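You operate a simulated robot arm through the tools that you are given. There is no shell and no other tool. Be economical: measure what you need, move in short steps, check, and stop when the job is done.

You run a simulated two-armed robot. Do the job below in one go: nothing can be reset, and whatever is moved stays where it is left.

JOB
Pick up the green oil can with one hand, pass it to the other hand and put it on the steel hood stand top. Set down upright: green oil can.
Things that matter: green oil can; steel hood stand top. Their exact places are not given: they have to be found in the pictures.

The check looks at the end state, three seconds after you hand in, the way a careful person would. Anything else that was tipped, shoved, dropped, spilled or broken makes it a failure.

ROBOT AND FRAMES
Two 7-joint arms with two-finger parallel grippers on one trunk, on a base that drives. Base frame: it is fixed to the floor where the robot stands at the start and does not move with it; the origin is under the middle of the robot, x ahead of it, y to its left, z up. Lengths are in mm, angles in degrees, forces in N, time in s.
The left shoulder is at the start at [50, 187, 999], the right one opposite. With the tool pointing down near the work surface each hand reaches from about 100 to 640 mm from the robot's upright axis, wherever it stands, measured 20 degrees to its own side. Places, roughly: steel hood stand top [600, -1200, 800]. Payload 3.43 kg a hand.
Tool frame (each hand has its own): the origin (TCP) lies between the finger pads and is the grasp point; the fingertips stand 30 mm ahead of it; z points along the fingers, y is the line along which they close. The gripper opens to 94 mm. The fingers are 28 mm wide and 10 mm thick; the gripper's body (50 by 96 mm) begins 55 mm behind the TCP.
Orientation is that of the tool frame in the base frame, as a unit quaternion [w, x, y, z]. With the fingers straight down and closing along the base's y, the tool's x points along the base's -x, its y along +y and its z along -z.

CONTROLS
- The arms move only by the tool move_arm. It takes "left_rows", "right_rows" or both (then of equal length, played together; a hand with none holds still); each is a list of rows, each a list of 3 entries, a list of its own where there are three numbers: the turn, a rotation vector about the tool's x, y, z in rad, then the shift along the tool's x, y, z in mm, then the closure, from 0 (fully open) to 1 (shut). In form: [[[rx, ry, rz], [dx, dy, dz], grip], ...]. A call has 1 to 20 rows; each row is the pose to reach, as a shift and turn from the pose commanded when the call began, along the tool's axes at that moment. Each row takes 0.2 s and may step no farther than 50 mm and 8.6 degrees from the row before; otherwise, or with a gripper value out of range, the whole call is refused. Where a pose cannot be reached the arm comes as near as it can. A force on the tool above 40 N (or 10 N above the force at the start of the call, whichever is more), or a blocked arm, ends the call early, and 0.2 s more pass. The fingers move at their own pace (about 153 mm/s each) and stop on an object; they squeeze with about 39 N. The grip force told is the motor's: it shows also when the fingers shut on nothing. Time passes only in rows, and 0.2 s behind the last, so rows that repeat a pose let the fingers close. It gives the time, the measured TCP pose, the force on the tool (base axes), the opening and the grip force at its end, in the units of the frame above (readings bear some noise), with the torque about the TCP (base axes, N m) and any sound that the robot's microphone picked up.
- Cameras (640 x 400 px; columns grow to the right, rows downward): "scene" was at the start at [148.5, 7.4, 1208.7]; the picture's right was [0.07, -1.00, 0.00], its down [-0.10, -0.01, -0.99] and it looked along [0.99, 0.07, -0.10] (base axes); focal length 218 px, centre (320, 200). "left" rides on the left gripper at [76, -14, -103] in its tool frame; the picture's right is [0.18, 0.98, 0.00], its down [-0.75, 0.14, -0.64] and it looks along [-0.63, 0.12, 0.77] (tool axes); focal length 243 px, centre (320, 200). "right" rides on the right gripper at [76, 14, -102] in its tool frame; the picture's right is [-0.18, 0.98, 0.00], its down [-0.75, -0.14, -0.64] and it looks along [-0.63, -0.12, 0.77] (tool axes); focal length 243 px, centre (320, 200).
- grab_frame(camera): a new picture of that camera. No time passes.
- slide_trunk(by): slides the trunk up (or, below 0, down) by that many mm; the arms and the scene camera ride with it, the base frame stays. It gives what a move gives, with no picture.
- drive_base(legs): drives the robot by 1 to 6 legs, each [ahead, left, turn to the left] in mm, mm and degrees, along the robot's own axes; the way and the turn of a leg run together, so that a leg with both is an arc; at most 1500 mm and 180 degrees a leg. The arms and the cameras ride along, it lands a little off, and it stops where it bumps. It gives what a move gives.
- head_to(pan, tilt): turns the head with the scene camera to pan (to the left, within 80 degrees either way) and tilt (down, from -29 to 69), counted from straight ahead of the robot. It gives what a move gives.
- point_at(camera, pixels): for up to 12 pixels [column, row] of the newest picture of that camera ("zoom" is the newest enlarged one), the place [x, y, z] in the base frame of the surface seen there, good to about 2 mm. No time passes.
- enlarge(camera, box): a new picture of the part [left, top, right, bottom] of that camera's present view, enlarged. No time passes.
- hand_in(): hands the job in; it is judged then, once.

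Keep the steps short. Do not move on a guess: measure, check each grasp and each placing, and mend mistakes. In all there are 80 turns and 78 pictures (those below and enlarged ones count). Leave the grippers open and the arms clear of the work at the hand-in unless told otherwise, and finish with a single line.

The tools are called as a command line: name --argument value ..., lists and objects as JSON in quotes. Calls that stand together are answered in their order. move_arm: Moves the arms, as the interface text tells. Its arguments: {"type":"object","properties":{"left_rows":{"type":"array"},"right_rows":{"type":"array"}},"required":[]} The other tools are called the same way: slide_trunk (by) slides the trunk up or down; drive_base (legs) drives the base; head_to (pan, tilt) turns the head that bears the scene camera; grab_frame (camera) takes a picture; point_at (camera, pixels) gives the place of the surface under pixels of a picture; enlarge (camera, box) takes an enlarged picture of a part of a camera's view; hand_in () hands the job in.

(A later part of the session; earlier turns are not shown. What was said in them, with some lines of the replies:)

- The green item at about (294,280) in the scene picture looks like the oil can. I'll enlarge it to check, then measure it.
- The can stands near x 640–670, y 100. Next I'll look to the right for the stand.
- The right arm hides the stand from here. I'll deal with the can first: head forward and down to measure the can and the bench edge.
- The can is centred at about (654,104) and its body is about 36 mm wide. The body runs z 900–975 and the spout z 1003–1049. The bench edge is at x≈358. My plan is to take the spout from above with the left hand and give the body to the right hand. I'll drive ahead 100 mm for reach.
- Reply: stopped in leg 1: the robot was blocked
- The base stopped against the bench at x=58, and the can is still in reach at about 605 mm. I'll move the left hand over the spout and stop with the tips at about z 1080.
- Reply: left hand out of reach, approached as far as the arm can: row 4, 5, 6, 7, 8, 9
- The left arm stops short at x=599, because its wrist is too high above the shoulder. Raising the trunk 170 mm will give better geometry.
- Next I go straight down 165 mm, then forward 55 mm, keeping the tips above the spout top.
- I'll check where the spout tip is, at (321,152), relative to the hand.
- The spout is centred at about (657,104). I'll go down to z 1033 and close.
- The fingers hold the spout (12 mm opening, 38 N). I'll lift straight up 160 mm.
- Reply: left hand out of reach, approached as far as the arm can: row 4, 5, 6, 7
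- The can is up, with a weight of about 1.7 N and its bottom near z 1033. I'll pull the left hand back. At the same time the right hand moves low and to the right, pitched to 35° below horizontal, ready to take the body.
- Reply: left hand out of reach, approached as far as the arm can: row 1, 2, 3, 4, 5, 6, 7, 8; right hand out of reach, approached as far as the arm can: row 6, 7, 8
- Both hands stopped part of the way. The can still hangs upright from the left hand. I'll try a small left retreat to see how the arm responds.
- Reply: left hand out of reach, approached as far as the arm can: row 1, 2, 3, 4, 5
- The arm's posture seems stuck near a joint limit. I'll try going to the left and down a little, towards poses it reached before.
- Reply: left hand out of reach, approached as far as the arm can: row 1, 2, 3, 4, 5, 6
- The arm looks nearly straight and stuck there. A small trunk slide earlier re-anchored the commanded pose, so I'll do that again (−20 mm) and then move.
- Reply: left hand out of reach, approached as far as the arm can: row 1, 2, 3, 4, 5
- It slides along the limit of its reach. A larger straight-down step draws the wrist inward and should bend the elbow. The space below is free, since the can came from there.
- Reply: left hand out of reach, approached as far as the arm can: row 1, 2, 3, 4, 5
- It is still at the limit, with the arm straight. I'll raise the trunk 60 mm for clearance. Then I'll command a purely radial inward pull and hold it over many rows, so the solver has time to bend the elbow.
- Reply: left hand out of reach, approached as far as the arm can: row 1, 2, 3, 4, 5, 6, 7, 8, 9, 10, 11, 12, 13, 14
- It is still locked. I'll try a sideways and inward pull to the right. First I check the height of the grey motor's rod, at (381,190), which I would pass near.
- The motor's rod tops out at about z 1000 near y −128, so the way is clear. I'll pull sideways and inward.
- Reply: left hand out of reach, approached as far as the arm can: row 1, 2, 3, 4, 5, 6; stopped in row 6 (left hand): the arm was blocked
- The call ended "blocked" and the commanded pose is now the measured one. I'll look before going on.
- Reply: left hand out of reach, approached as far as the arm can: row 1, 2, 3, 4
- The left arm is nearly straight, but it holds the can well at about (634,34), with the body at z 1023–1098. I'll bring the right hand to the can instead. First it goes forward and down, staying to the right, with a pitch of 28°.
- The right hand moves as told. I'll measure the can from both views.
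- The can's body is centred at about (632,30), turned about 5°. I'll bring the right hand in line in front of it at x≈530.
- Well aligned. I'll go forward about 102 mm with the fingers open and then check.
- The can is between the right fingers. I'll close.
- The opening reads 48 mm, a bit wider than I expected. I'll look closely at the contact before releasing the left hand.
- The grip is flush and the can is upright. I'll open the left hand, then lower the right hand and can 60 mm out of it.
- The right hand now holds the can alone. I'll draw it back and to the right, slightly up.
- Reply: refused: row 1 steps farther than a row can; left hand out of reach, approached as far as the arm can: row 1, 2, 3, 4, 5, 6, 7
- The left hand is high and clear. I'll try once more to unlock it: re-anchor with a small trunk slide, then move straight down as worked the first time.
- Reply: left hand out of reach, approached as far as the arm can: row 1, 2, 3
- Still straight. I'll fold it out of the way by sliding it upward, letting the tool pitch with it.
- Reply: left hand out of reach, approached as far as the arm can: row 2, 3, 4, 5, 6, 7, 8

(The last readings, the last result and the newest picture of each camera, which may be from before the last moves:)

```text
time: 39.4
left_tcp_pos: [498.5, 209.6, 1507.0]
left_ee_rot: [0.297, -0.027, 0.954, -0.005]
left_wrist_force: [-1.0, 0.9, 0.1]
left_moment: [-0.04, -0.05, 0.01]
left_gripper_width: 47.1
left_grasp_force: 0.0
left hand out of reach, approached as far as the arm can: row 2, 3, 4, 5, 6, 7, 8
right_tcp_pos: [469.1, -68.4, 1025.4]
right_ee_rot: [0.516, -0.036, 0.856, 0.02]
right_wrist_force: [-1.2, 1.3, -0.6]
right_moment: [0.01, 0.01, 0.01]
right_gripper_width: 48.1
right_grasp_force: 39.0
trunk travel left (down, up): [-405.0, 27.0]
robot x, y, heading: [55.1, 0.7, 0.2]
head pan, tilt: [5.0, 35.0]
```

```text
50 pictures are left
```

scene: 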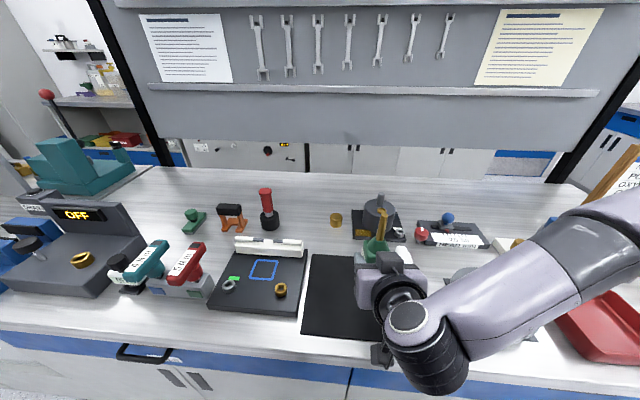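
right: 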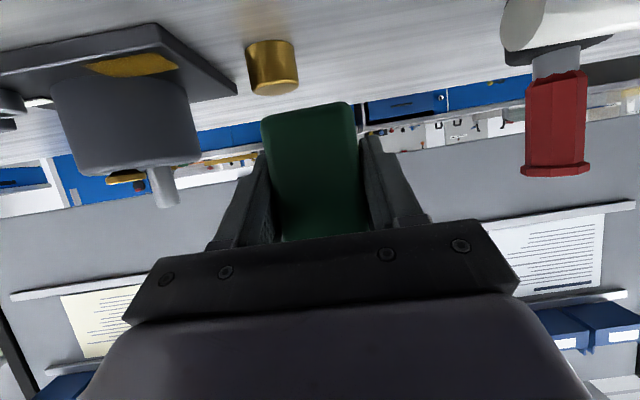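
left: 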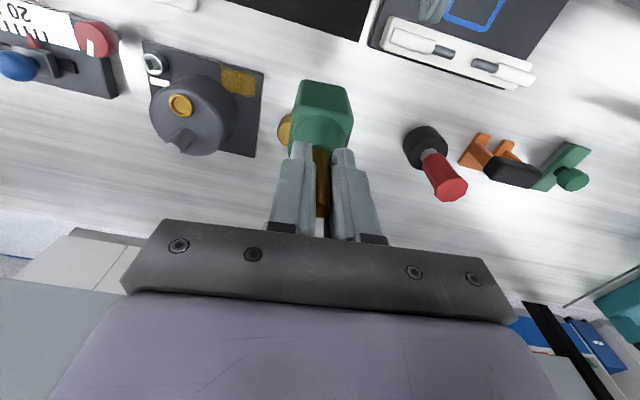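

That unlocked it; the last row was reached. Now I'll fold the left hand in to about (370,230,1310).

move_arm --left_rows '[[[0, 0, 0], [20, 4, -10], 0.5], [[0, 0, 0], [45, 8, -10], 0.5], [[0, 0, 0], [80, 12, 0], 0.5], [[0, 0, 0], [115, 16, 20], 0.5], [[0, 0, 0], [150, 20, 40], 0.5], [[0, 0, 0], [185, 20, 65], 0.5], [[0, 0, 0], [220, 20, 90], 0.5], [[0, 0, 0], [220, 20, 90], 0.5]]'

head_to --pan -80 --tilt 25

grab_frame --camera "scene"

```text
time: 41.2
left_tcp_pos: [371.2, 215.8, 1304.3]
left_ee_rot: [0.295, -0.026, 0.955, -0.003]
left_wrist_force: [0.0, -0.2, -1.1]
left_moment: [0.01, 0.03, -0.02]
left_gripper_width: 46.7
left_grasp_force: 0.0
right_tcp_pos: [472.6, -70.9, 1025.7]
right_ee_rot: [0.513, -0.035, 0.857, 0.021]
right_wrist_force: [0.2, -0.6, 0.1]
right_moment: [-0.03, 0.03, -0.01]
right_gripper_width: 48.0
right_grasp_force: 38.8
trunk travel left (down, up): [-405.0, 27.0]
robot x, y, heading: [55.3, -1.0, -0.2]
head pan, tilt: [5.0, 35.0]
```

```text
time: 42.8
left_tcp_pos: [371.5, 214.8, 1305.6]
left_ee_rot: [0.295, -0.026, 0.955, -0.002]
left_wrist_force: [-0.7, 0.9, -0.1]
left_moment: [-0.01, -0.02, 0.03]
left_gripper_width: 47.1
left_grasp_force: 0.0
right_tcp_pos: [472.8, -71.5, 1025.6]
right_ee_rot: [0.514, -0.034, 0.857, 0.02]
right_wrist_force: [0.5, -0.1, 1.4]
right_moment: [0.0, 0.03, 0.0]
right_gripper_width: 47.9
right_grasp_force: 39.0
trunk travel left (down, up): [-405.0, 27.0]
robot x, y, heading: [56.3, 2.6, 0.1]
head pan, tilt: [-80.0, 25.0]
```

```text
49 pictures are left
```

scene: 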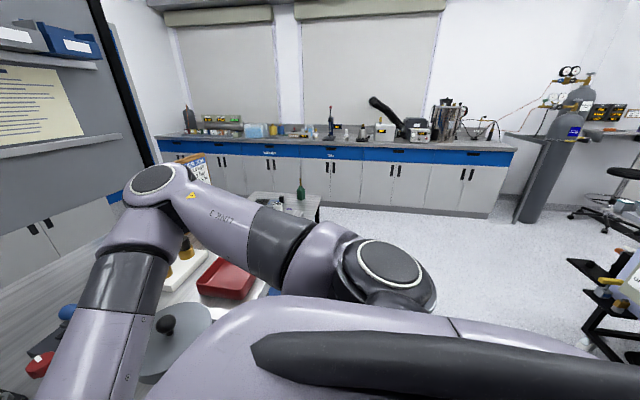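

Behind the elbow a small stand shows at about (285,205), with things on it. I'll enlarge it and measure.

enlarge --camera "scene" --box '[220, 165, 350, 250]'

point_at --camera "scene" --pixels '[[301, 190], [262, 198], [310, 200], [254, 193], [319, 196], [316, 204], [290, 197]]'

```text
4.71 times, centred on (285, 208) of scene
```

zoom: 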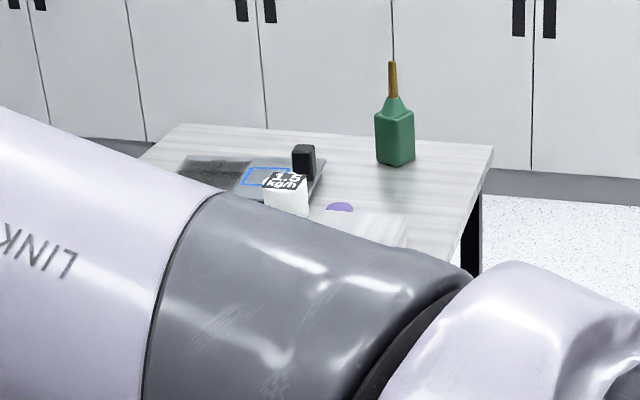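

```text
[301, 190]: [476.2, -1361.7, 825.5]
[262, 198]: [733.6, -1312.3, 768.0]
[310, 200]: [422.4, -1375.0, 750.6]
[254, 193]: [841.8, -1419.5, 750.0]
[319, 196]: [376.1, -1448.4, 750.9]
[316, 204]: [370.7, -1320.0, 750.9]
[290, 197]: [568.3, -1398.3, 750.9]
```

There is a side table (z≈751, x 370–840) with another green can on it. I need a better view. I'll check the rack at the right, then back off 200 mm and look again.

point_at --camera "scene" --pixels '[[580, 265], [590, 330], [620, 330], [500, 260], [450, 230]]'

drive_base --legs '[[-200, 0, 0]]'

head_to --pan -70 --tilt 20

grab_frame --camera "scene"

```text
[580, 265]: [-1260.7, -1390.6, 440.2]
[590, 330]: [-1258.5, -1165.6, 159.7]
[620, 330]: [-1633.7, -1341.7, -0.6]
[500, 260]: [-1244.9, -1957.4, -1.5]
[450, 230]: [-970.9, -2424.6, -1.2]
```

```text
time: 44.4
left_tcp_pos: [175.3, 216.8, 1305.5]
left_ee_rot: [0.295, -0.029, 0.955, -0.001]
left_wrist_force: [-0.7, 0.2, 0.2]
left_moment: [-0.01, 0.01, 0.01]
left_gripper_width: 46.9
left_grasp_force: 0.0
right_tcp_pos: [277.4, -68.7, 1025.8]
right_ee_rot: [0.514, -0.036, 0.857, 0.021]
right_wrist_force: [-0.1, 0.4, -0.1]
right_moment: [0.02, 0.01, -0.01]
right_gripper_width: 47.8
right_grasp_force: 39.2
trunk travel left (down, up): [-405.0, 27.0]
robot x, y, heading: [-137.6, 0.2, 0.5]
head pan, tilt: [-80.0, 25.0]
```

```text
time: 45.1
left_tcp_pos: [175.6, 216.3, 1305.3]
left_ee_rot: [0.294, -0.029, 0.955, -0.001]
left_wrist_force: [-0.5, -0.3, -0.8]
left_moment: [0.0, 0.02, 0.01]
left_gripper_width: 47.1
left_grasp_force: 0.1
right_tcp_pos: [278.4, -68.0, 1024.8]
right_ee_rot: [0.513, -0.037, 0.857, 0.022]
right_wrist_force: [0.8, -0.3, -0.3]
right_moment: [-0.03, 0.01, 0.0]
right_gripper_width: 48.0
right_grasp_force: 39.2
trunk travel left (down, up): [-405.0, 27.0]
robot x, y, heading: [-136.1, 1.0, 0.6]
head pan, tilt: [-70.0, 20.0]
```

```text
47 pictures are left
```

scene: 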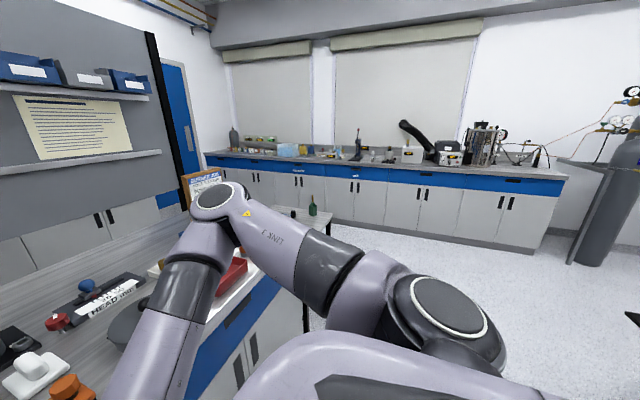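

The floor is clear to the right. I'll strafe right 700 mm and then look at the table.

drive_base --legs '[[0, -700, 0]]'

head_to --pan -35 --tilt 30

grab_frame --camera "scene"

```text
time: 48.9
left_tcp_pos: [181.4, -469.2, 1305.7]
left_ee_rot: [0.295, -0.028, 0.955, -0.001]
left_wrist_force: [-0.2, 0.2, 0.5]
left_moment: [0.02, -0.01, -0.01]
left_gripper_width: 47.0
left_grasp_force: 0.1
right_tcp_pos: [282.6, -753.6, 1024.8]
right_ee_rot: [0.513, -0.037, 0.857, 0.022]
right_wrist_force: [-0.3, -0.7, -0.1]
right_moment: [-0.03, 0.0, 0.03]
right_gripper_width: 48.1
right_grasp_force: 38.8
trunk travel left (down, up): [-405.0, 27.0]
robot x, y, heading: [-137.2, -687.3, 0.5]
head pan, tilt: [-70.0, 20.0]
```

```text
time: 49.9
left_tcp_pos: [182.8, -468.3, 1306.0]
left_ee_rot: [0.296, -0.028, 0.955, -0.001]
left_wrist_force: [-0.1, -0.6, 0.4]
left_moment: [-0.01, 0.0, 0.02]
left_gripper_width: 46.9
left_grasp_force: 0.1
right_tcp_pos: [282.3, -753.3, 1024.9]
right_ee_rot: [0.513, -0.036, 0.857, 0.021]
right_wrist_force: [-0.6, 0.0, 0.0]
right_moment: [0.0, 0.0, 0.0]
right_gripper_width: 47.8
right_grasp_force: 39.1
trunk travel left (down, up): [-405.0, 27.0]
robot x, y, heading: [-136.0, -682.7, 0.2]
head pan, tilt: [-35.0, 30.0]
```

```text
46 pictures are left
```

scene: 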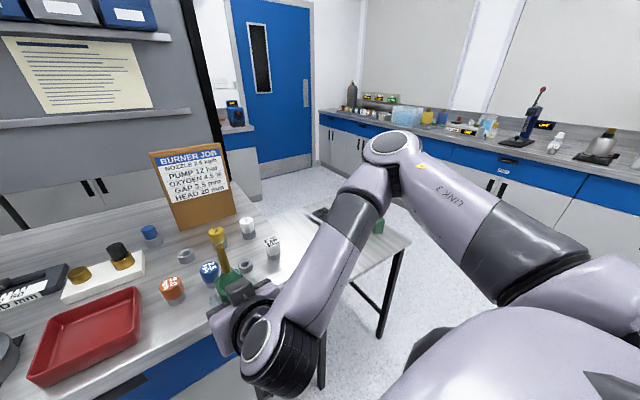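

The arm hides the table. I'll strafe another 450 mm so I stand opposite it.

drive_base --legs '[[0, -450, 0]]'

head_to --pan 0 --tilt 30

grab_frame --camera "scene"

```text
time: 52.6
left_tcp_pos: [184.6, -911.4, 1304.8]
left_ee_rot: [0.296, -0.032, 0.955, 0.0]
left_wrist_force: [0.5, 1.3, 0.7]
left_moment: [-0.01, -0.01, 0.04]
left_gripper_width: 46.9
left_grasp_force: 0.1
right_tcp_pos: [287.4, -1195.9, 1025.7]
right_ee_rot: [0.513, -0.04, 0.857, 0.024]
right_wrist_force: [-0.5, 0.1, -0.3]
right_moment: [-0.02, 0.05, -0.02]
right_gripper_width: 47.9
right_grasp_force: 38.8
trunk travel left (down, up): [-405.0, 27.0]
robot x, y, heading: [-133.5, -1132.2, 0.8]
head pan, tilt: [-35.0, 30.0]
```

```text
time: 53.6
left_tcp_pos: [184.0, -911.2, 1305.9]
left_ee_rot: [0.295, -0.032, 0.955, -0.001]
left_wrist_force: [-0.2, -0.2, -0.5]
left_moment: [-0.02, 0.0, 0.01]
left_gripper_width: 47.0
left_grasp_force: 0.0
right_tcp_pos: [288.7, -1194.5, 1024.1]
right_ee_rot: [0.513, -0.041, 0.857, 0.024]
right_wrist_force: [-0.3, -0.4, -0.3]
right_moment: [0.0, 0.0, 0.02]
right_gripper_width: 48.0
right_grasp_force: 38.6
trunk travel left (down, up): [-405.0, 27.0]
robot x, y, heading: [-129.7, -1126.6, 0.9]
head pan, tilt: [0.0, 30.0]
```

```text
45 pictures are left
```

scene: 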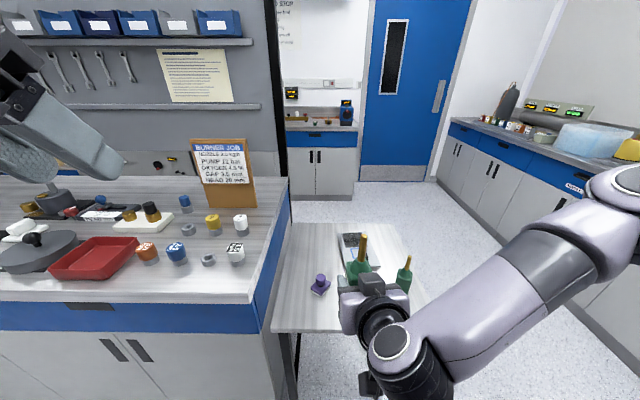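

enlarge --camera "scene" --box '[265, 210, 445, 335]'

grab_frame --camera "right"

grab_frame --camera "left"

```text
3.20 times, centred on (355, 272) of scene
```

zoom: 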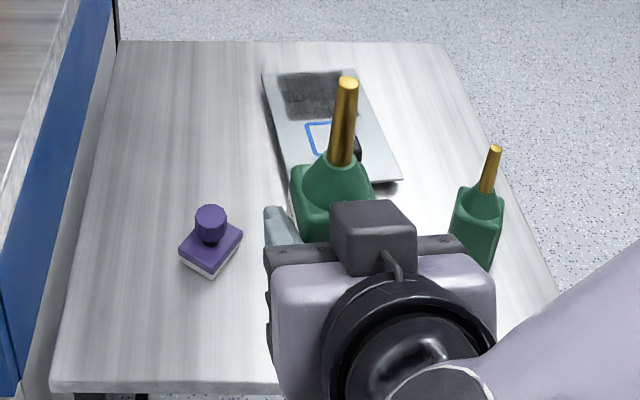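

```text
43 pictures are left
```

right: 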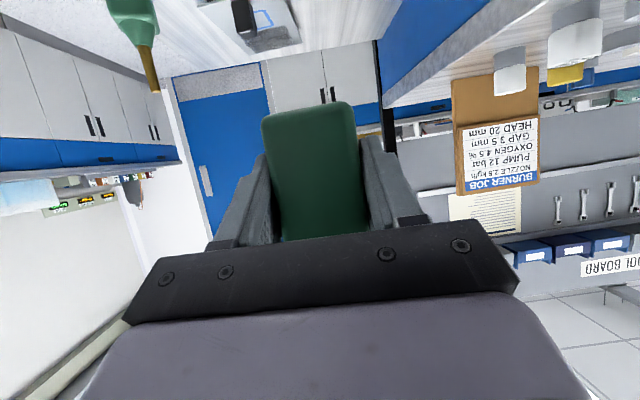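

```text
42 pictures are left
```

left: 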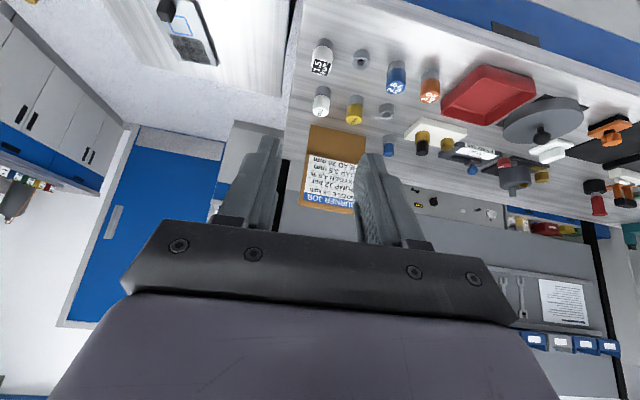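

On the table I see a steel plate with a dark patch, a blue square and a black knob, a purple stamp, and the second green can. I'll measure their heights.

point_at --camera "zoom" --pixels '[[270, 80], [350, 75], [310, 100], [290, 140], [392, 172], [384, 185], [380, 130], [250, 130], [312, 150], [480, 230], [210, 265], [150, 360]]'

point_at --camera "scene" --pixels '[[275, 325], [337, 325], [296, 222], [386, 222], [350, 240]]'

```text
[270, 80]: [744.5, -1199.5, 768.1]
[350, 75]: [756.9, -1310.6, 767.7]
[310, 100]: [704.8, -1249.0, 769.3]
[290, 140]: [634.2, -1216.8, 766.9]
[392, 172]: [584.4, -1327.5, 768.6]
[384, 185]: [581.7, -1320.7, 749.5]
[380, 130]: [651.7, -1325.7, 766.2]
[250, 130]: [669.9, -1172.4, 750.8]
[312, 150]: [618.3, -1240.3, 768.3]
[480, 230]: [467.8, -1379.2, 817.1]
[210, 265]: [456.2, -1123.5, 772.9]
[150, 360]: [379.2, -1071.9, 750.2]
```

```text
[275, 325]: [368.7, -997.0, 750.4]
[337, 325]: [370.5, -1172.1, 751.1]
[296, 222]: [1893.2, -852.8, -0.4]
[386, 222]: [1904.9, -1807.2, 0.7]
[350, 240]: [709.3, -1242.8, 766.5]
```

The table centre (605,−1225) matches the rough place of the stand top, so its surface at z≈751 is the target. The free spot is about (460,−1250), between the stamp and the other can and in front of the plate. I'll drive ahead 130 mm.

drive_base --legs '[[130, 0, 0]]'

head_to --pan -10 --tilt 50

grab_frame --camera "scene"

```text
time: 54.9
left_tcp_pos: [312.1, -908.7, 1304.3]
left_ee_rot: [0.295, -0.033, 0.955, 0.0]
left_wrist_force: [0.4, -0.2, 0.5]
left_moment: [-0.01, 0.03, 0.0]
left_gripper_width: 47.2
left_grasp_force: 0.1
right_tcp_pos: [416.8, -1194.3, 1024.6]
right_ee_rot: [0.513, -0.041, 0.857, 0.025]
right_wrist_force: [0.0, 0.2, 0.0]
right_moment: [0.0, 0.04, -0.01]
right_gripper_width: 48.0
right_grasp_force: 38.7
trunk travel left (down, up): [-405.0, 27.0]
robot x, y, heading: [-1.5, -1128.6, 1.0]
head pan, tilt: [0.0, 30.0]
```

```text
time: 55.7
left_tcp_pos: [311.6, -908.3, 1305.9]
left_ee_rot: [0.296, -0.032, 0.955, -0.001]
left_wrist_force: [-0.3, 0.2, 0.3]
left_moment: [-0.02, 0.0, 0.03]
left_gripper_width: 47.3
left_grasp_force: 0.1
right_tcp_pos: [415.1, -1193.4, 1023.9]
right_ee_rot: [0.513, -0.04, 0.857, 0.023]
right_wrist_force: [0.1, 0.7, -0.2]
right_moment: [0.0, -0.01, -0.01]
right_gripper_width: 47.7
right_grasp_force: 38.6
trunk travel left (down, up): [-405.0, 27.0]
robot x, y, heading: [-2.2, -1126.6, 1.2]
head pan, tilt: [-10.0, 50.0]
```

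```text
41 pictures are left
```

scene: 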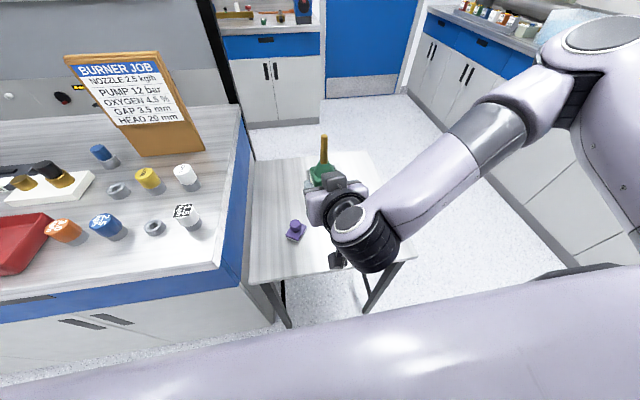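

The hand hides the landing spot. I'll swing it 110 mm to the left for a clear view first.

move_arm --right_rows '[[[0, 0, 0], [0, 40, 0], 1], [[0, 0, 0], [0, 80, 0], 1], [[0, 0, 0], [0, 110, 0], 1], [[0, 0, 0], [0, 110, 0], 1]]'

enlarge --camera "scene" --box '[230, 140, 430, 290]'

```text
time: 56.7
left_tcp_pos: [310.3, -908.1, 1305.5]
left_ee_rot: [0.295, -0.033, 0.955, -0.001]
left_wrist_force: [0.3, -0.8, -0.3]
left_moment: [-0.01, 0.02, -0.02]
left_gripper_width: 47.1
left_grasp_force: 0.0
right_tcp_pos: [403.1, -1083.5, 1023.4]
right_ee_rot: [0.513, -0.041, 0.857, 0.024]
right_wrist_force: [0.0, -0.1, -0.1]
right_moment: [0.0, 0.01, 0.0]
right_gripper_width: 47.9
right_grasp_force: 38.7
trunk travel left (down, up): [-405.0, 27.0]
robot x, y, heading: [-2.7, -1128.3, 1.1]
head pan, tilt: [-10.0, 50.0]
```

```text
2.67 times, centred on (330, 215) of scene
```

zoom: 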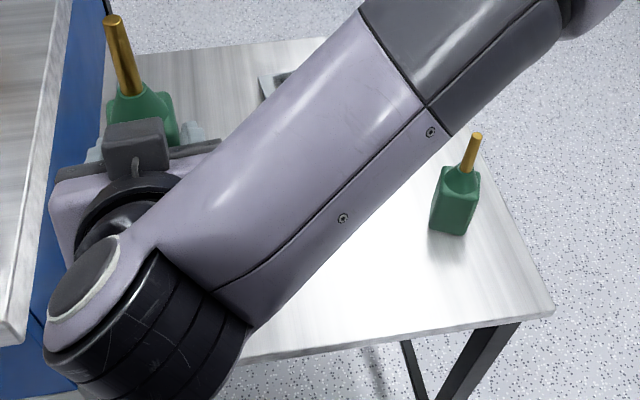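

The front right area is clear. I'll measure what's visible there.

point_at --camera "zoom" --pixels '[[330, 280], [370, 240], [400, 200], [300, 330], [260, 345], [420, 260], [455, 215], [360, 300]]'

```text
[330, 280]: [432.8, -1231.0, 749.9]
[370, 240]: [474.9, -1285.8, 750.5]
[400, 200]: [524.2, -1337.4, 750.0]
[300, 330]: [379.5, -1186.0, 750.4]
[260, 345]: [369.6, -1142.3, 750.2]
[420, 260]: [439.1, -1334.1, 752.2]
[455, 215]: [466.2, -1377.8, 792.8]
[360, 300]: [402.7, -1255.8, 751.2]
```

The clear spot is (440,−1255). I'll move the can above it at the current height.

move_arm --right_rows '[[[0, 0, 0], [-2.4, -43, 4.5], 1], [[0, 0, 0], [-4.8, -87, 9], 1], [[0, 0, 0], [-7.2, -130, 13.5], 1], [[0, 0, 0], [-9.6, -174, 18.2], 1], [[0, 0, 0], [-9.6, -174, 18.2], 1]]'

slide_trunk --by -190

enlarge --camera "scene" --box '[220, 100, 480, 300]'

grab_frame --camera "right"

```text
time: 57.9
left_tcp_pos: [311.2, -908.2, 1305.1]
left_ee_rot: [0.294, -0.032, 0.955, -0.001]
left_wrist_force: [0.8, 0.3, 0.9]
left_moment: [-0.03, 0.01, 0.0]
left_gripper_width: 47.1
left_grasp_force: 0.1
right_tcp_pos: [441.5, -1252.9, 1025.5]
right_ee_rot: [0.513, -0.041, 0.857, 0.024]
right_wrist_force: [0.5, 0.6, 0.1]
right_moment: [0.04, 0.03, 0.01]
right_gripper_width: 47.6
right_grasp_force: 38.8
trunk travel left (down, up): [-405.0, 27.0]
robot x, y, heading: [-2.6, -1126.5, 1.0]
head pan, tilt: [-10.0, 50.0]
```

```text
time: 60.0
left_tcp_pos: [310.5, -909.0, 1115.4]
left_ee_rot: [0.296, -0.032, 0.955, 0.0]
left_wrist_force: [0.7, 0.4, 0.0]
left_moment: [-0.08, -0.01, 0.0]
left_gripper_width: 47.0
left_grasp_force: 0.0
right_tcp_pos: [443.1, -1253.4, 835.8]
right_ee_rot: [0.514, -0.04, 0.857, 0.024]
right_wrist_force: [0.4, -0.6, -0.1]
right_moment: [-0.03, 0.0, -0.01]
right_gripper_width: 47.8
right_grasp_force: 38.6
trunk travel left (down, up): [-215.0, 217.0]
robot x, y, heading: [-5.7, -1126.7, 1.0]
head pan, tilt: [-10.0, 50.0]
```

```text
2.00 times, centred on (350, 200) of scene
```

zoom: 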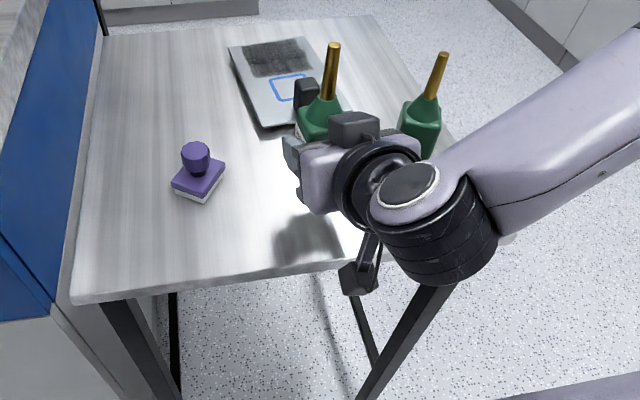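

```text
38 pictures are left
```

right: 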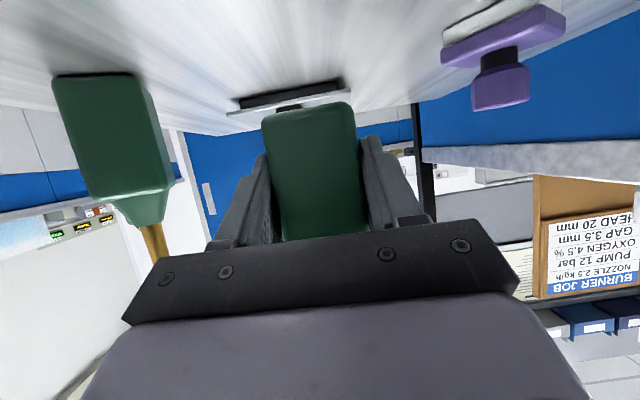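

The can looks upright, with its bottom about 46 mm above the table. I'll lower 38 mm by the trunk and measure the gap.

slide_trunk --by -38

enlarge --camera "right" --box '[180, 50, 440, 210]'

point_at --camera "zoom" --pixels '[[320, 150], [320, 170], [320, 200], [230, 170], [420, 150], [240, 230], [425, 210]]'

```text
time: 60.8
left_tcp_pos: [309.3, -908.5, 1076.6]
left_ee_rot: [0.296, -0.032, 0.955, 0.0]
left_wrist_force: [0.7, 0.0, -0.2]
left_moment: [0.01, 0.01, 0.0]
left_gripper_width: 47.1
left_grasp_force: 0.2
right_tcp_pos: [442.3, -1253.5, 796.7]
right_ee_rot: [0.513, -0.04, 0.857, 0.023]
right_wrist_force: [-0.4, 0.8, -0.3]
right_moment: [0.02, 0.01, -0.01]
right_gripper_width: 47.9
right_grasp_force: 38.9
trunk travel left (down, up): [-177.0, 255.0]
robot x, y, heading: [-1.9, -1129.1, 0.7]
head pan, tilt: [-10.0, 50.0]
```

```text
2.46 times, centred on (310, 130) of right
```

zoom: 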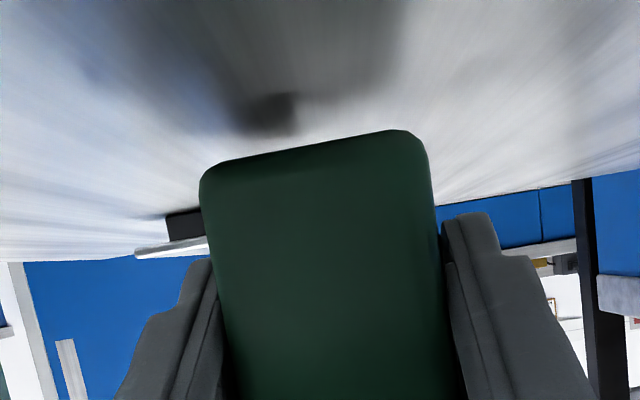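

```text
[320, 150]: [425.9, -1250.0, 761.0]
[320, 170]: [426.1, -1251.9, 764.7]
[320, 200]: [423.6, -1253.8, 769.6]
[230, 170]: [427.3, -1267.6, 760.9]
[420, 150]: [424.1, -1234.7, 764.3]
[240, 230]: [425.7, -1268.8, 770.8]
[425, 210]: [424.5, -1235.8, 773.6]
```

About 7 mm remain. I'll lower 6 mm slowly with the arm and read the force.

move_arm --right_rows '[[[0, 0, 0], [1.8, 0, 0.9], 1], [[0, 0, 0], [3.5, 0, 1.9], 1], [[0, 0, 0], [5.3, 0, 2.8], 1], [[0, 0, 0], [5.3, 0, 2.8], 1]]'

```text
time: 61.8
left_tcp_pos: [309.3, -908.3, 1078.0]
left_ee_rot: [0.295, -0.032, 0.955, -0.001]
left_wrist_force: [-0.8, 0.3, 0.0]
left_moment: [0.03, 0.01, 0.01]
left_gripper_width: 47.1
left_grasp_force: 0.0
right_tcp_pos: [441.4, -1252.9, 790.8]
right_ee_rot: [0.515, -0.04, 0.856, 0.023]
right_wrist_force: [0.2, -1.1, -0.9]
right_moment: [-0.01, -0.02, 0.03]
right_gripper_width: 48.0
right_grasp_force: 39.1
trunk travel left (down, up): [-177.0, 255.0]
robot x, y, heading: [-1.5, -1127.8, 0.7]
head pan, tilt: [-10.0, 50.0]
```

No contact yet. Another 3 mm.

move_arm --right_rows '[[[0, 0, 0], [0.9, 0, 0.5], 1], [[0, 0, 0], [1.8, 0, 0.9], 1], [[0, 0, 0], [2.6, 0, 1.4], 1], [[0, 0, 0], [2.6, 0, 1.4], 1]]'

```text
time: 62.8
left_tcp_pos: [310.3, -908.5, 1077.5]
left_ee_rot: [0.295, -0.032, 0.955, -0.001]
left_wrist_force: [0.4, 0.0, 0.3]
left_moment: [0.03, 0.04, -0.01]
left_gripper_width: 47.0
left_grasp_force: 0.1
right_tcp_pos: [442.0, -1253.6, 788.9]
right_ee_rot: [0.514, -0.04, 0.857, 0.024]
right_wrist_force: [-2.3, 0.0, 4.0]
right_moment: [0.03, 0.03, 0.06]
right_gripper_width: 47.8
right_grasp_force: 39.2
trunk travel left (down, up): [-177.0, 255.0]
robot x, y, heading: [-2.7, -1128.0, 0.9]
head pan, tilt: [-10.0, 50.0]
```

Contact at 4 N upward. I'll open the right fingers and check.

move_arm --right_rows '[[[0, 0, 0], [0, 0, 0], 0.45], [[0, 0, 0], [0, 0, 0], 0.3], [[0, 0, 0], [0, 0, 0], 0.2], [[0, 0, 0], [0, 0, 0], 0.2]]'

grab_frame --camera "right"

```text
time: 63.8
left_tcp_pos: [310.5, -909.0, 1077.9]
left_ee_rot: [0.295, -0.032, 0.955, -0.001]
left_wrist_force: [0.2, 0.6, -0.2]
left_moment: [-0.05, 0.0, 0.01]
left_gripper_width: 47.1
left_grasp_force: 0.1
right_tcp_pos: [443.3, -1254.5, 788.8]
right_ee_rot: [0.513, -0.04, 0.857, 0.023]
right_wrist_force: [0.4, 0.5, 1.0]
right_moment: [-0.02, -0.03, 0.03]
right_gripper_width: 75.3
right_grasp_force: 0.0
trunk travel left (down, up): [-177.0, 255.0]
robot x, y, heading: [-3.7, -1123.3, 0.9]
head pan, tilt: [-10.0, 50.0]
```

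```text
36 pictures are left
```

right: 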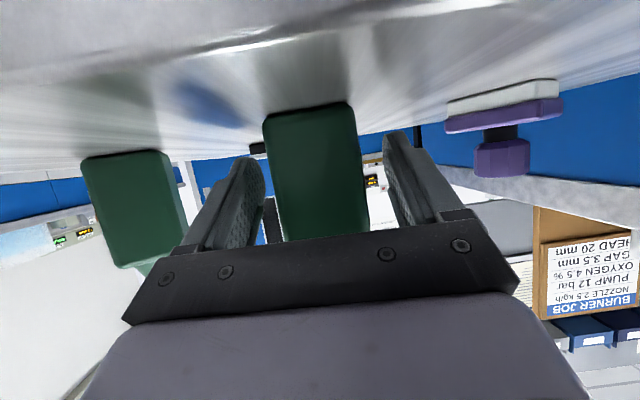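

The can stands on its own. I'll open fully and back away along the hand's line by driving, since the arm has little room to fold.

move_arm --right_rows '[[[0, 0, 0], [0, 0, 0], 0.1], [[0, 0, 0], [0, 0, 0], 0], [[0, 0, 0], [0, 0, 0], 0]]' --left_rows '[[[0, 0, 0], [0, 0, 0], 0.3], [[0, 0, 0], [0, 0, 0], 0], [[0, 0, 0], [0, 0, 0], 0]]'

drive_base --legs '[[-180, -14, 0]]'

head_to --pan -10 --tilt 40

grab_frame --camera "scene"

grab_frame --camera "right"

```text
time: 64.6
left_tcp_pos: [311.0, -907.5, 1078.0]
left_ee_rot: [0.295, -0.032, 0.955, 0.0]
left_wrist_force: [-0.1, -0.1, -0.1]
left_moment: [0.0, 0.04, -0.04]
left_gripper_width: 93.9
left_grasp_force: 0.1
right_tcp_pos: [441.2, -1253.7, 787.8]
right_ee_rot: [0.514, -0.04, 0.857, 0.023]
right_wrist_force: [-1.0, -0.3, -0.1]
right_moment: [-0.01, -0.01, 0.0]
right_gripper_width: 94.0
right_grasp_force: 0.1
trunk travel left (down, up): [-177.0, 255.0]
robot x, y, heading: [-1.4, -1129.0, 0.9]
head pan, tilt: [-10.0, 50.0]
```

```text
time: 66.1
left_tcp_pos: [133.4, -925.6, 1077.5]
left_ee_rot: [0.294, -0.032, 0.955, 0.0]
left_wrist_force: [-0.4, 0.0, -0.7]
left_moment: [-0.02, 0.01, -0.01]
left_gripper_width: 94.0
left_grasp_force: 0.0
right_tcp_pos: [263.4, -1271.3, 788.6]
right_ee_rot: [0.514, -0.039, 0.857, 0.023]
right_wrist_force: [0.2, 0.0, 0.1]
right_moment: [0.0, -0.03, 0.0]
right_gripper_width: 94.0
right_grasp_force: 0.0
trunk travel left (down, up): [-177.0, 255.0]
robot x, y, heading: [-182.7, -1144.9, 0.6]
head pan, tilt: [-10.0, 50.0]
```

```text
time: 66.8
left_tcp_pos: [132.1, -925.9, 1076.9]
left_ee_rot: [0.294, -0.031, 0.955, -0.001]
left_wrist_force: [0.5, -1.3, -0.4]
left_moment: [0.0, 0.02, 0.01]
left_gripper_width: 94.1
left_grasp_force: 0.0
right_tcp_pos: [262.6, -1270.1, 788.7]
right_ee_rot: [0.513, -0.038, 0.857, 0.023]
right_wrist_force: [-0.4, 0.2, -0.1]
right_moment: [-0.01, 0.0, -0.04]
right_gripper_width: 94.2
right_grasp_force: 0.1
trunk travel left (down, up): [-177.0, 255.0]
robot x, y, heading: [-184.1, -1142.5, 0.4]
head pan, tilt: [-10.0, 40.0]
```

```text
35 pictures are left
```

scene: 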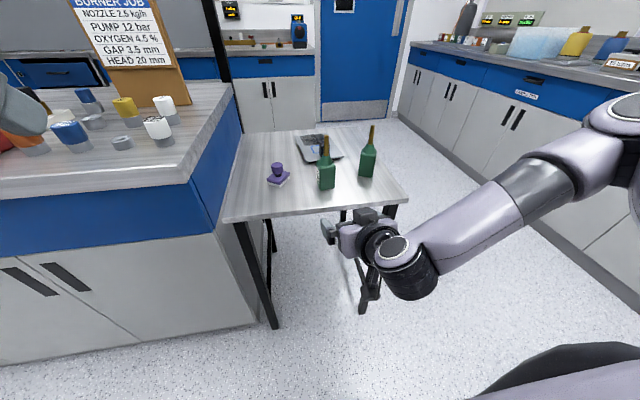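

```text
34 pictures are left
```

right: 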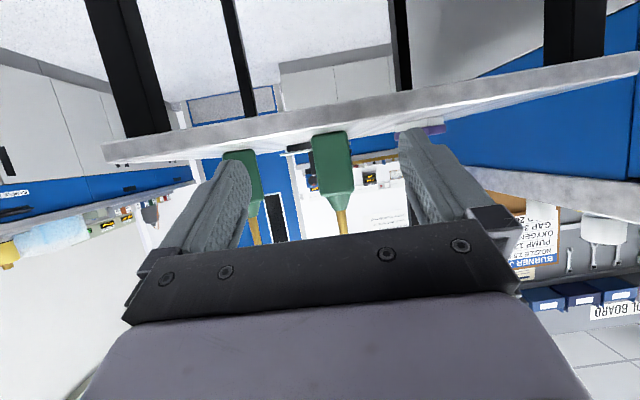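

The can stands upright and everything else looks undisturbed. One close look at the table to confirm, including what the plate is.

enlarge --camera "scene" --box '[215, 110, 415, 235]'

point_at --camera "scene" --pixels '[[326, 136], [326, 175], [372, 130], [368, 165], [278, 165], [228, 218]]'

```text
3.20 times, centred on (315, 172) of scene
```

zoom: 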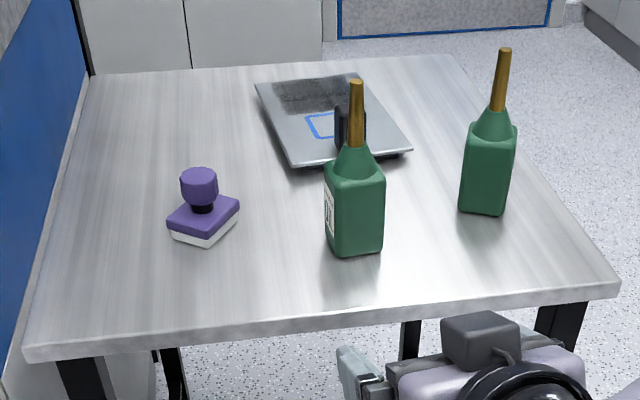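

```text
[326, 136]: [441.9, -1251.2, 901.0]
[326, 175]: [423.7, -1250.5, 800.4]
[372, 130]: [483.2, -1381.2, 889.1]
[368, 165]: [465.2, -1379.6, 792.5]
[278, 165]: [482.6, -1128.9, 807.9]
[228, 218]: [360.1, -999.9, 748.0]
```

The can stands upright at (441,−1251) on the brushed-steel stand top, with its spout tip at z 901, 150 mm above the surface. Both grippers are open and clear, so I'll hand in.

hand_in

```text
The job is handed in.
```

The green oil can from the bench was picked up with the left hand, passed to the right, and set upright on the steel hood stand top, which I took to be the side table's surface; the job is handed in.
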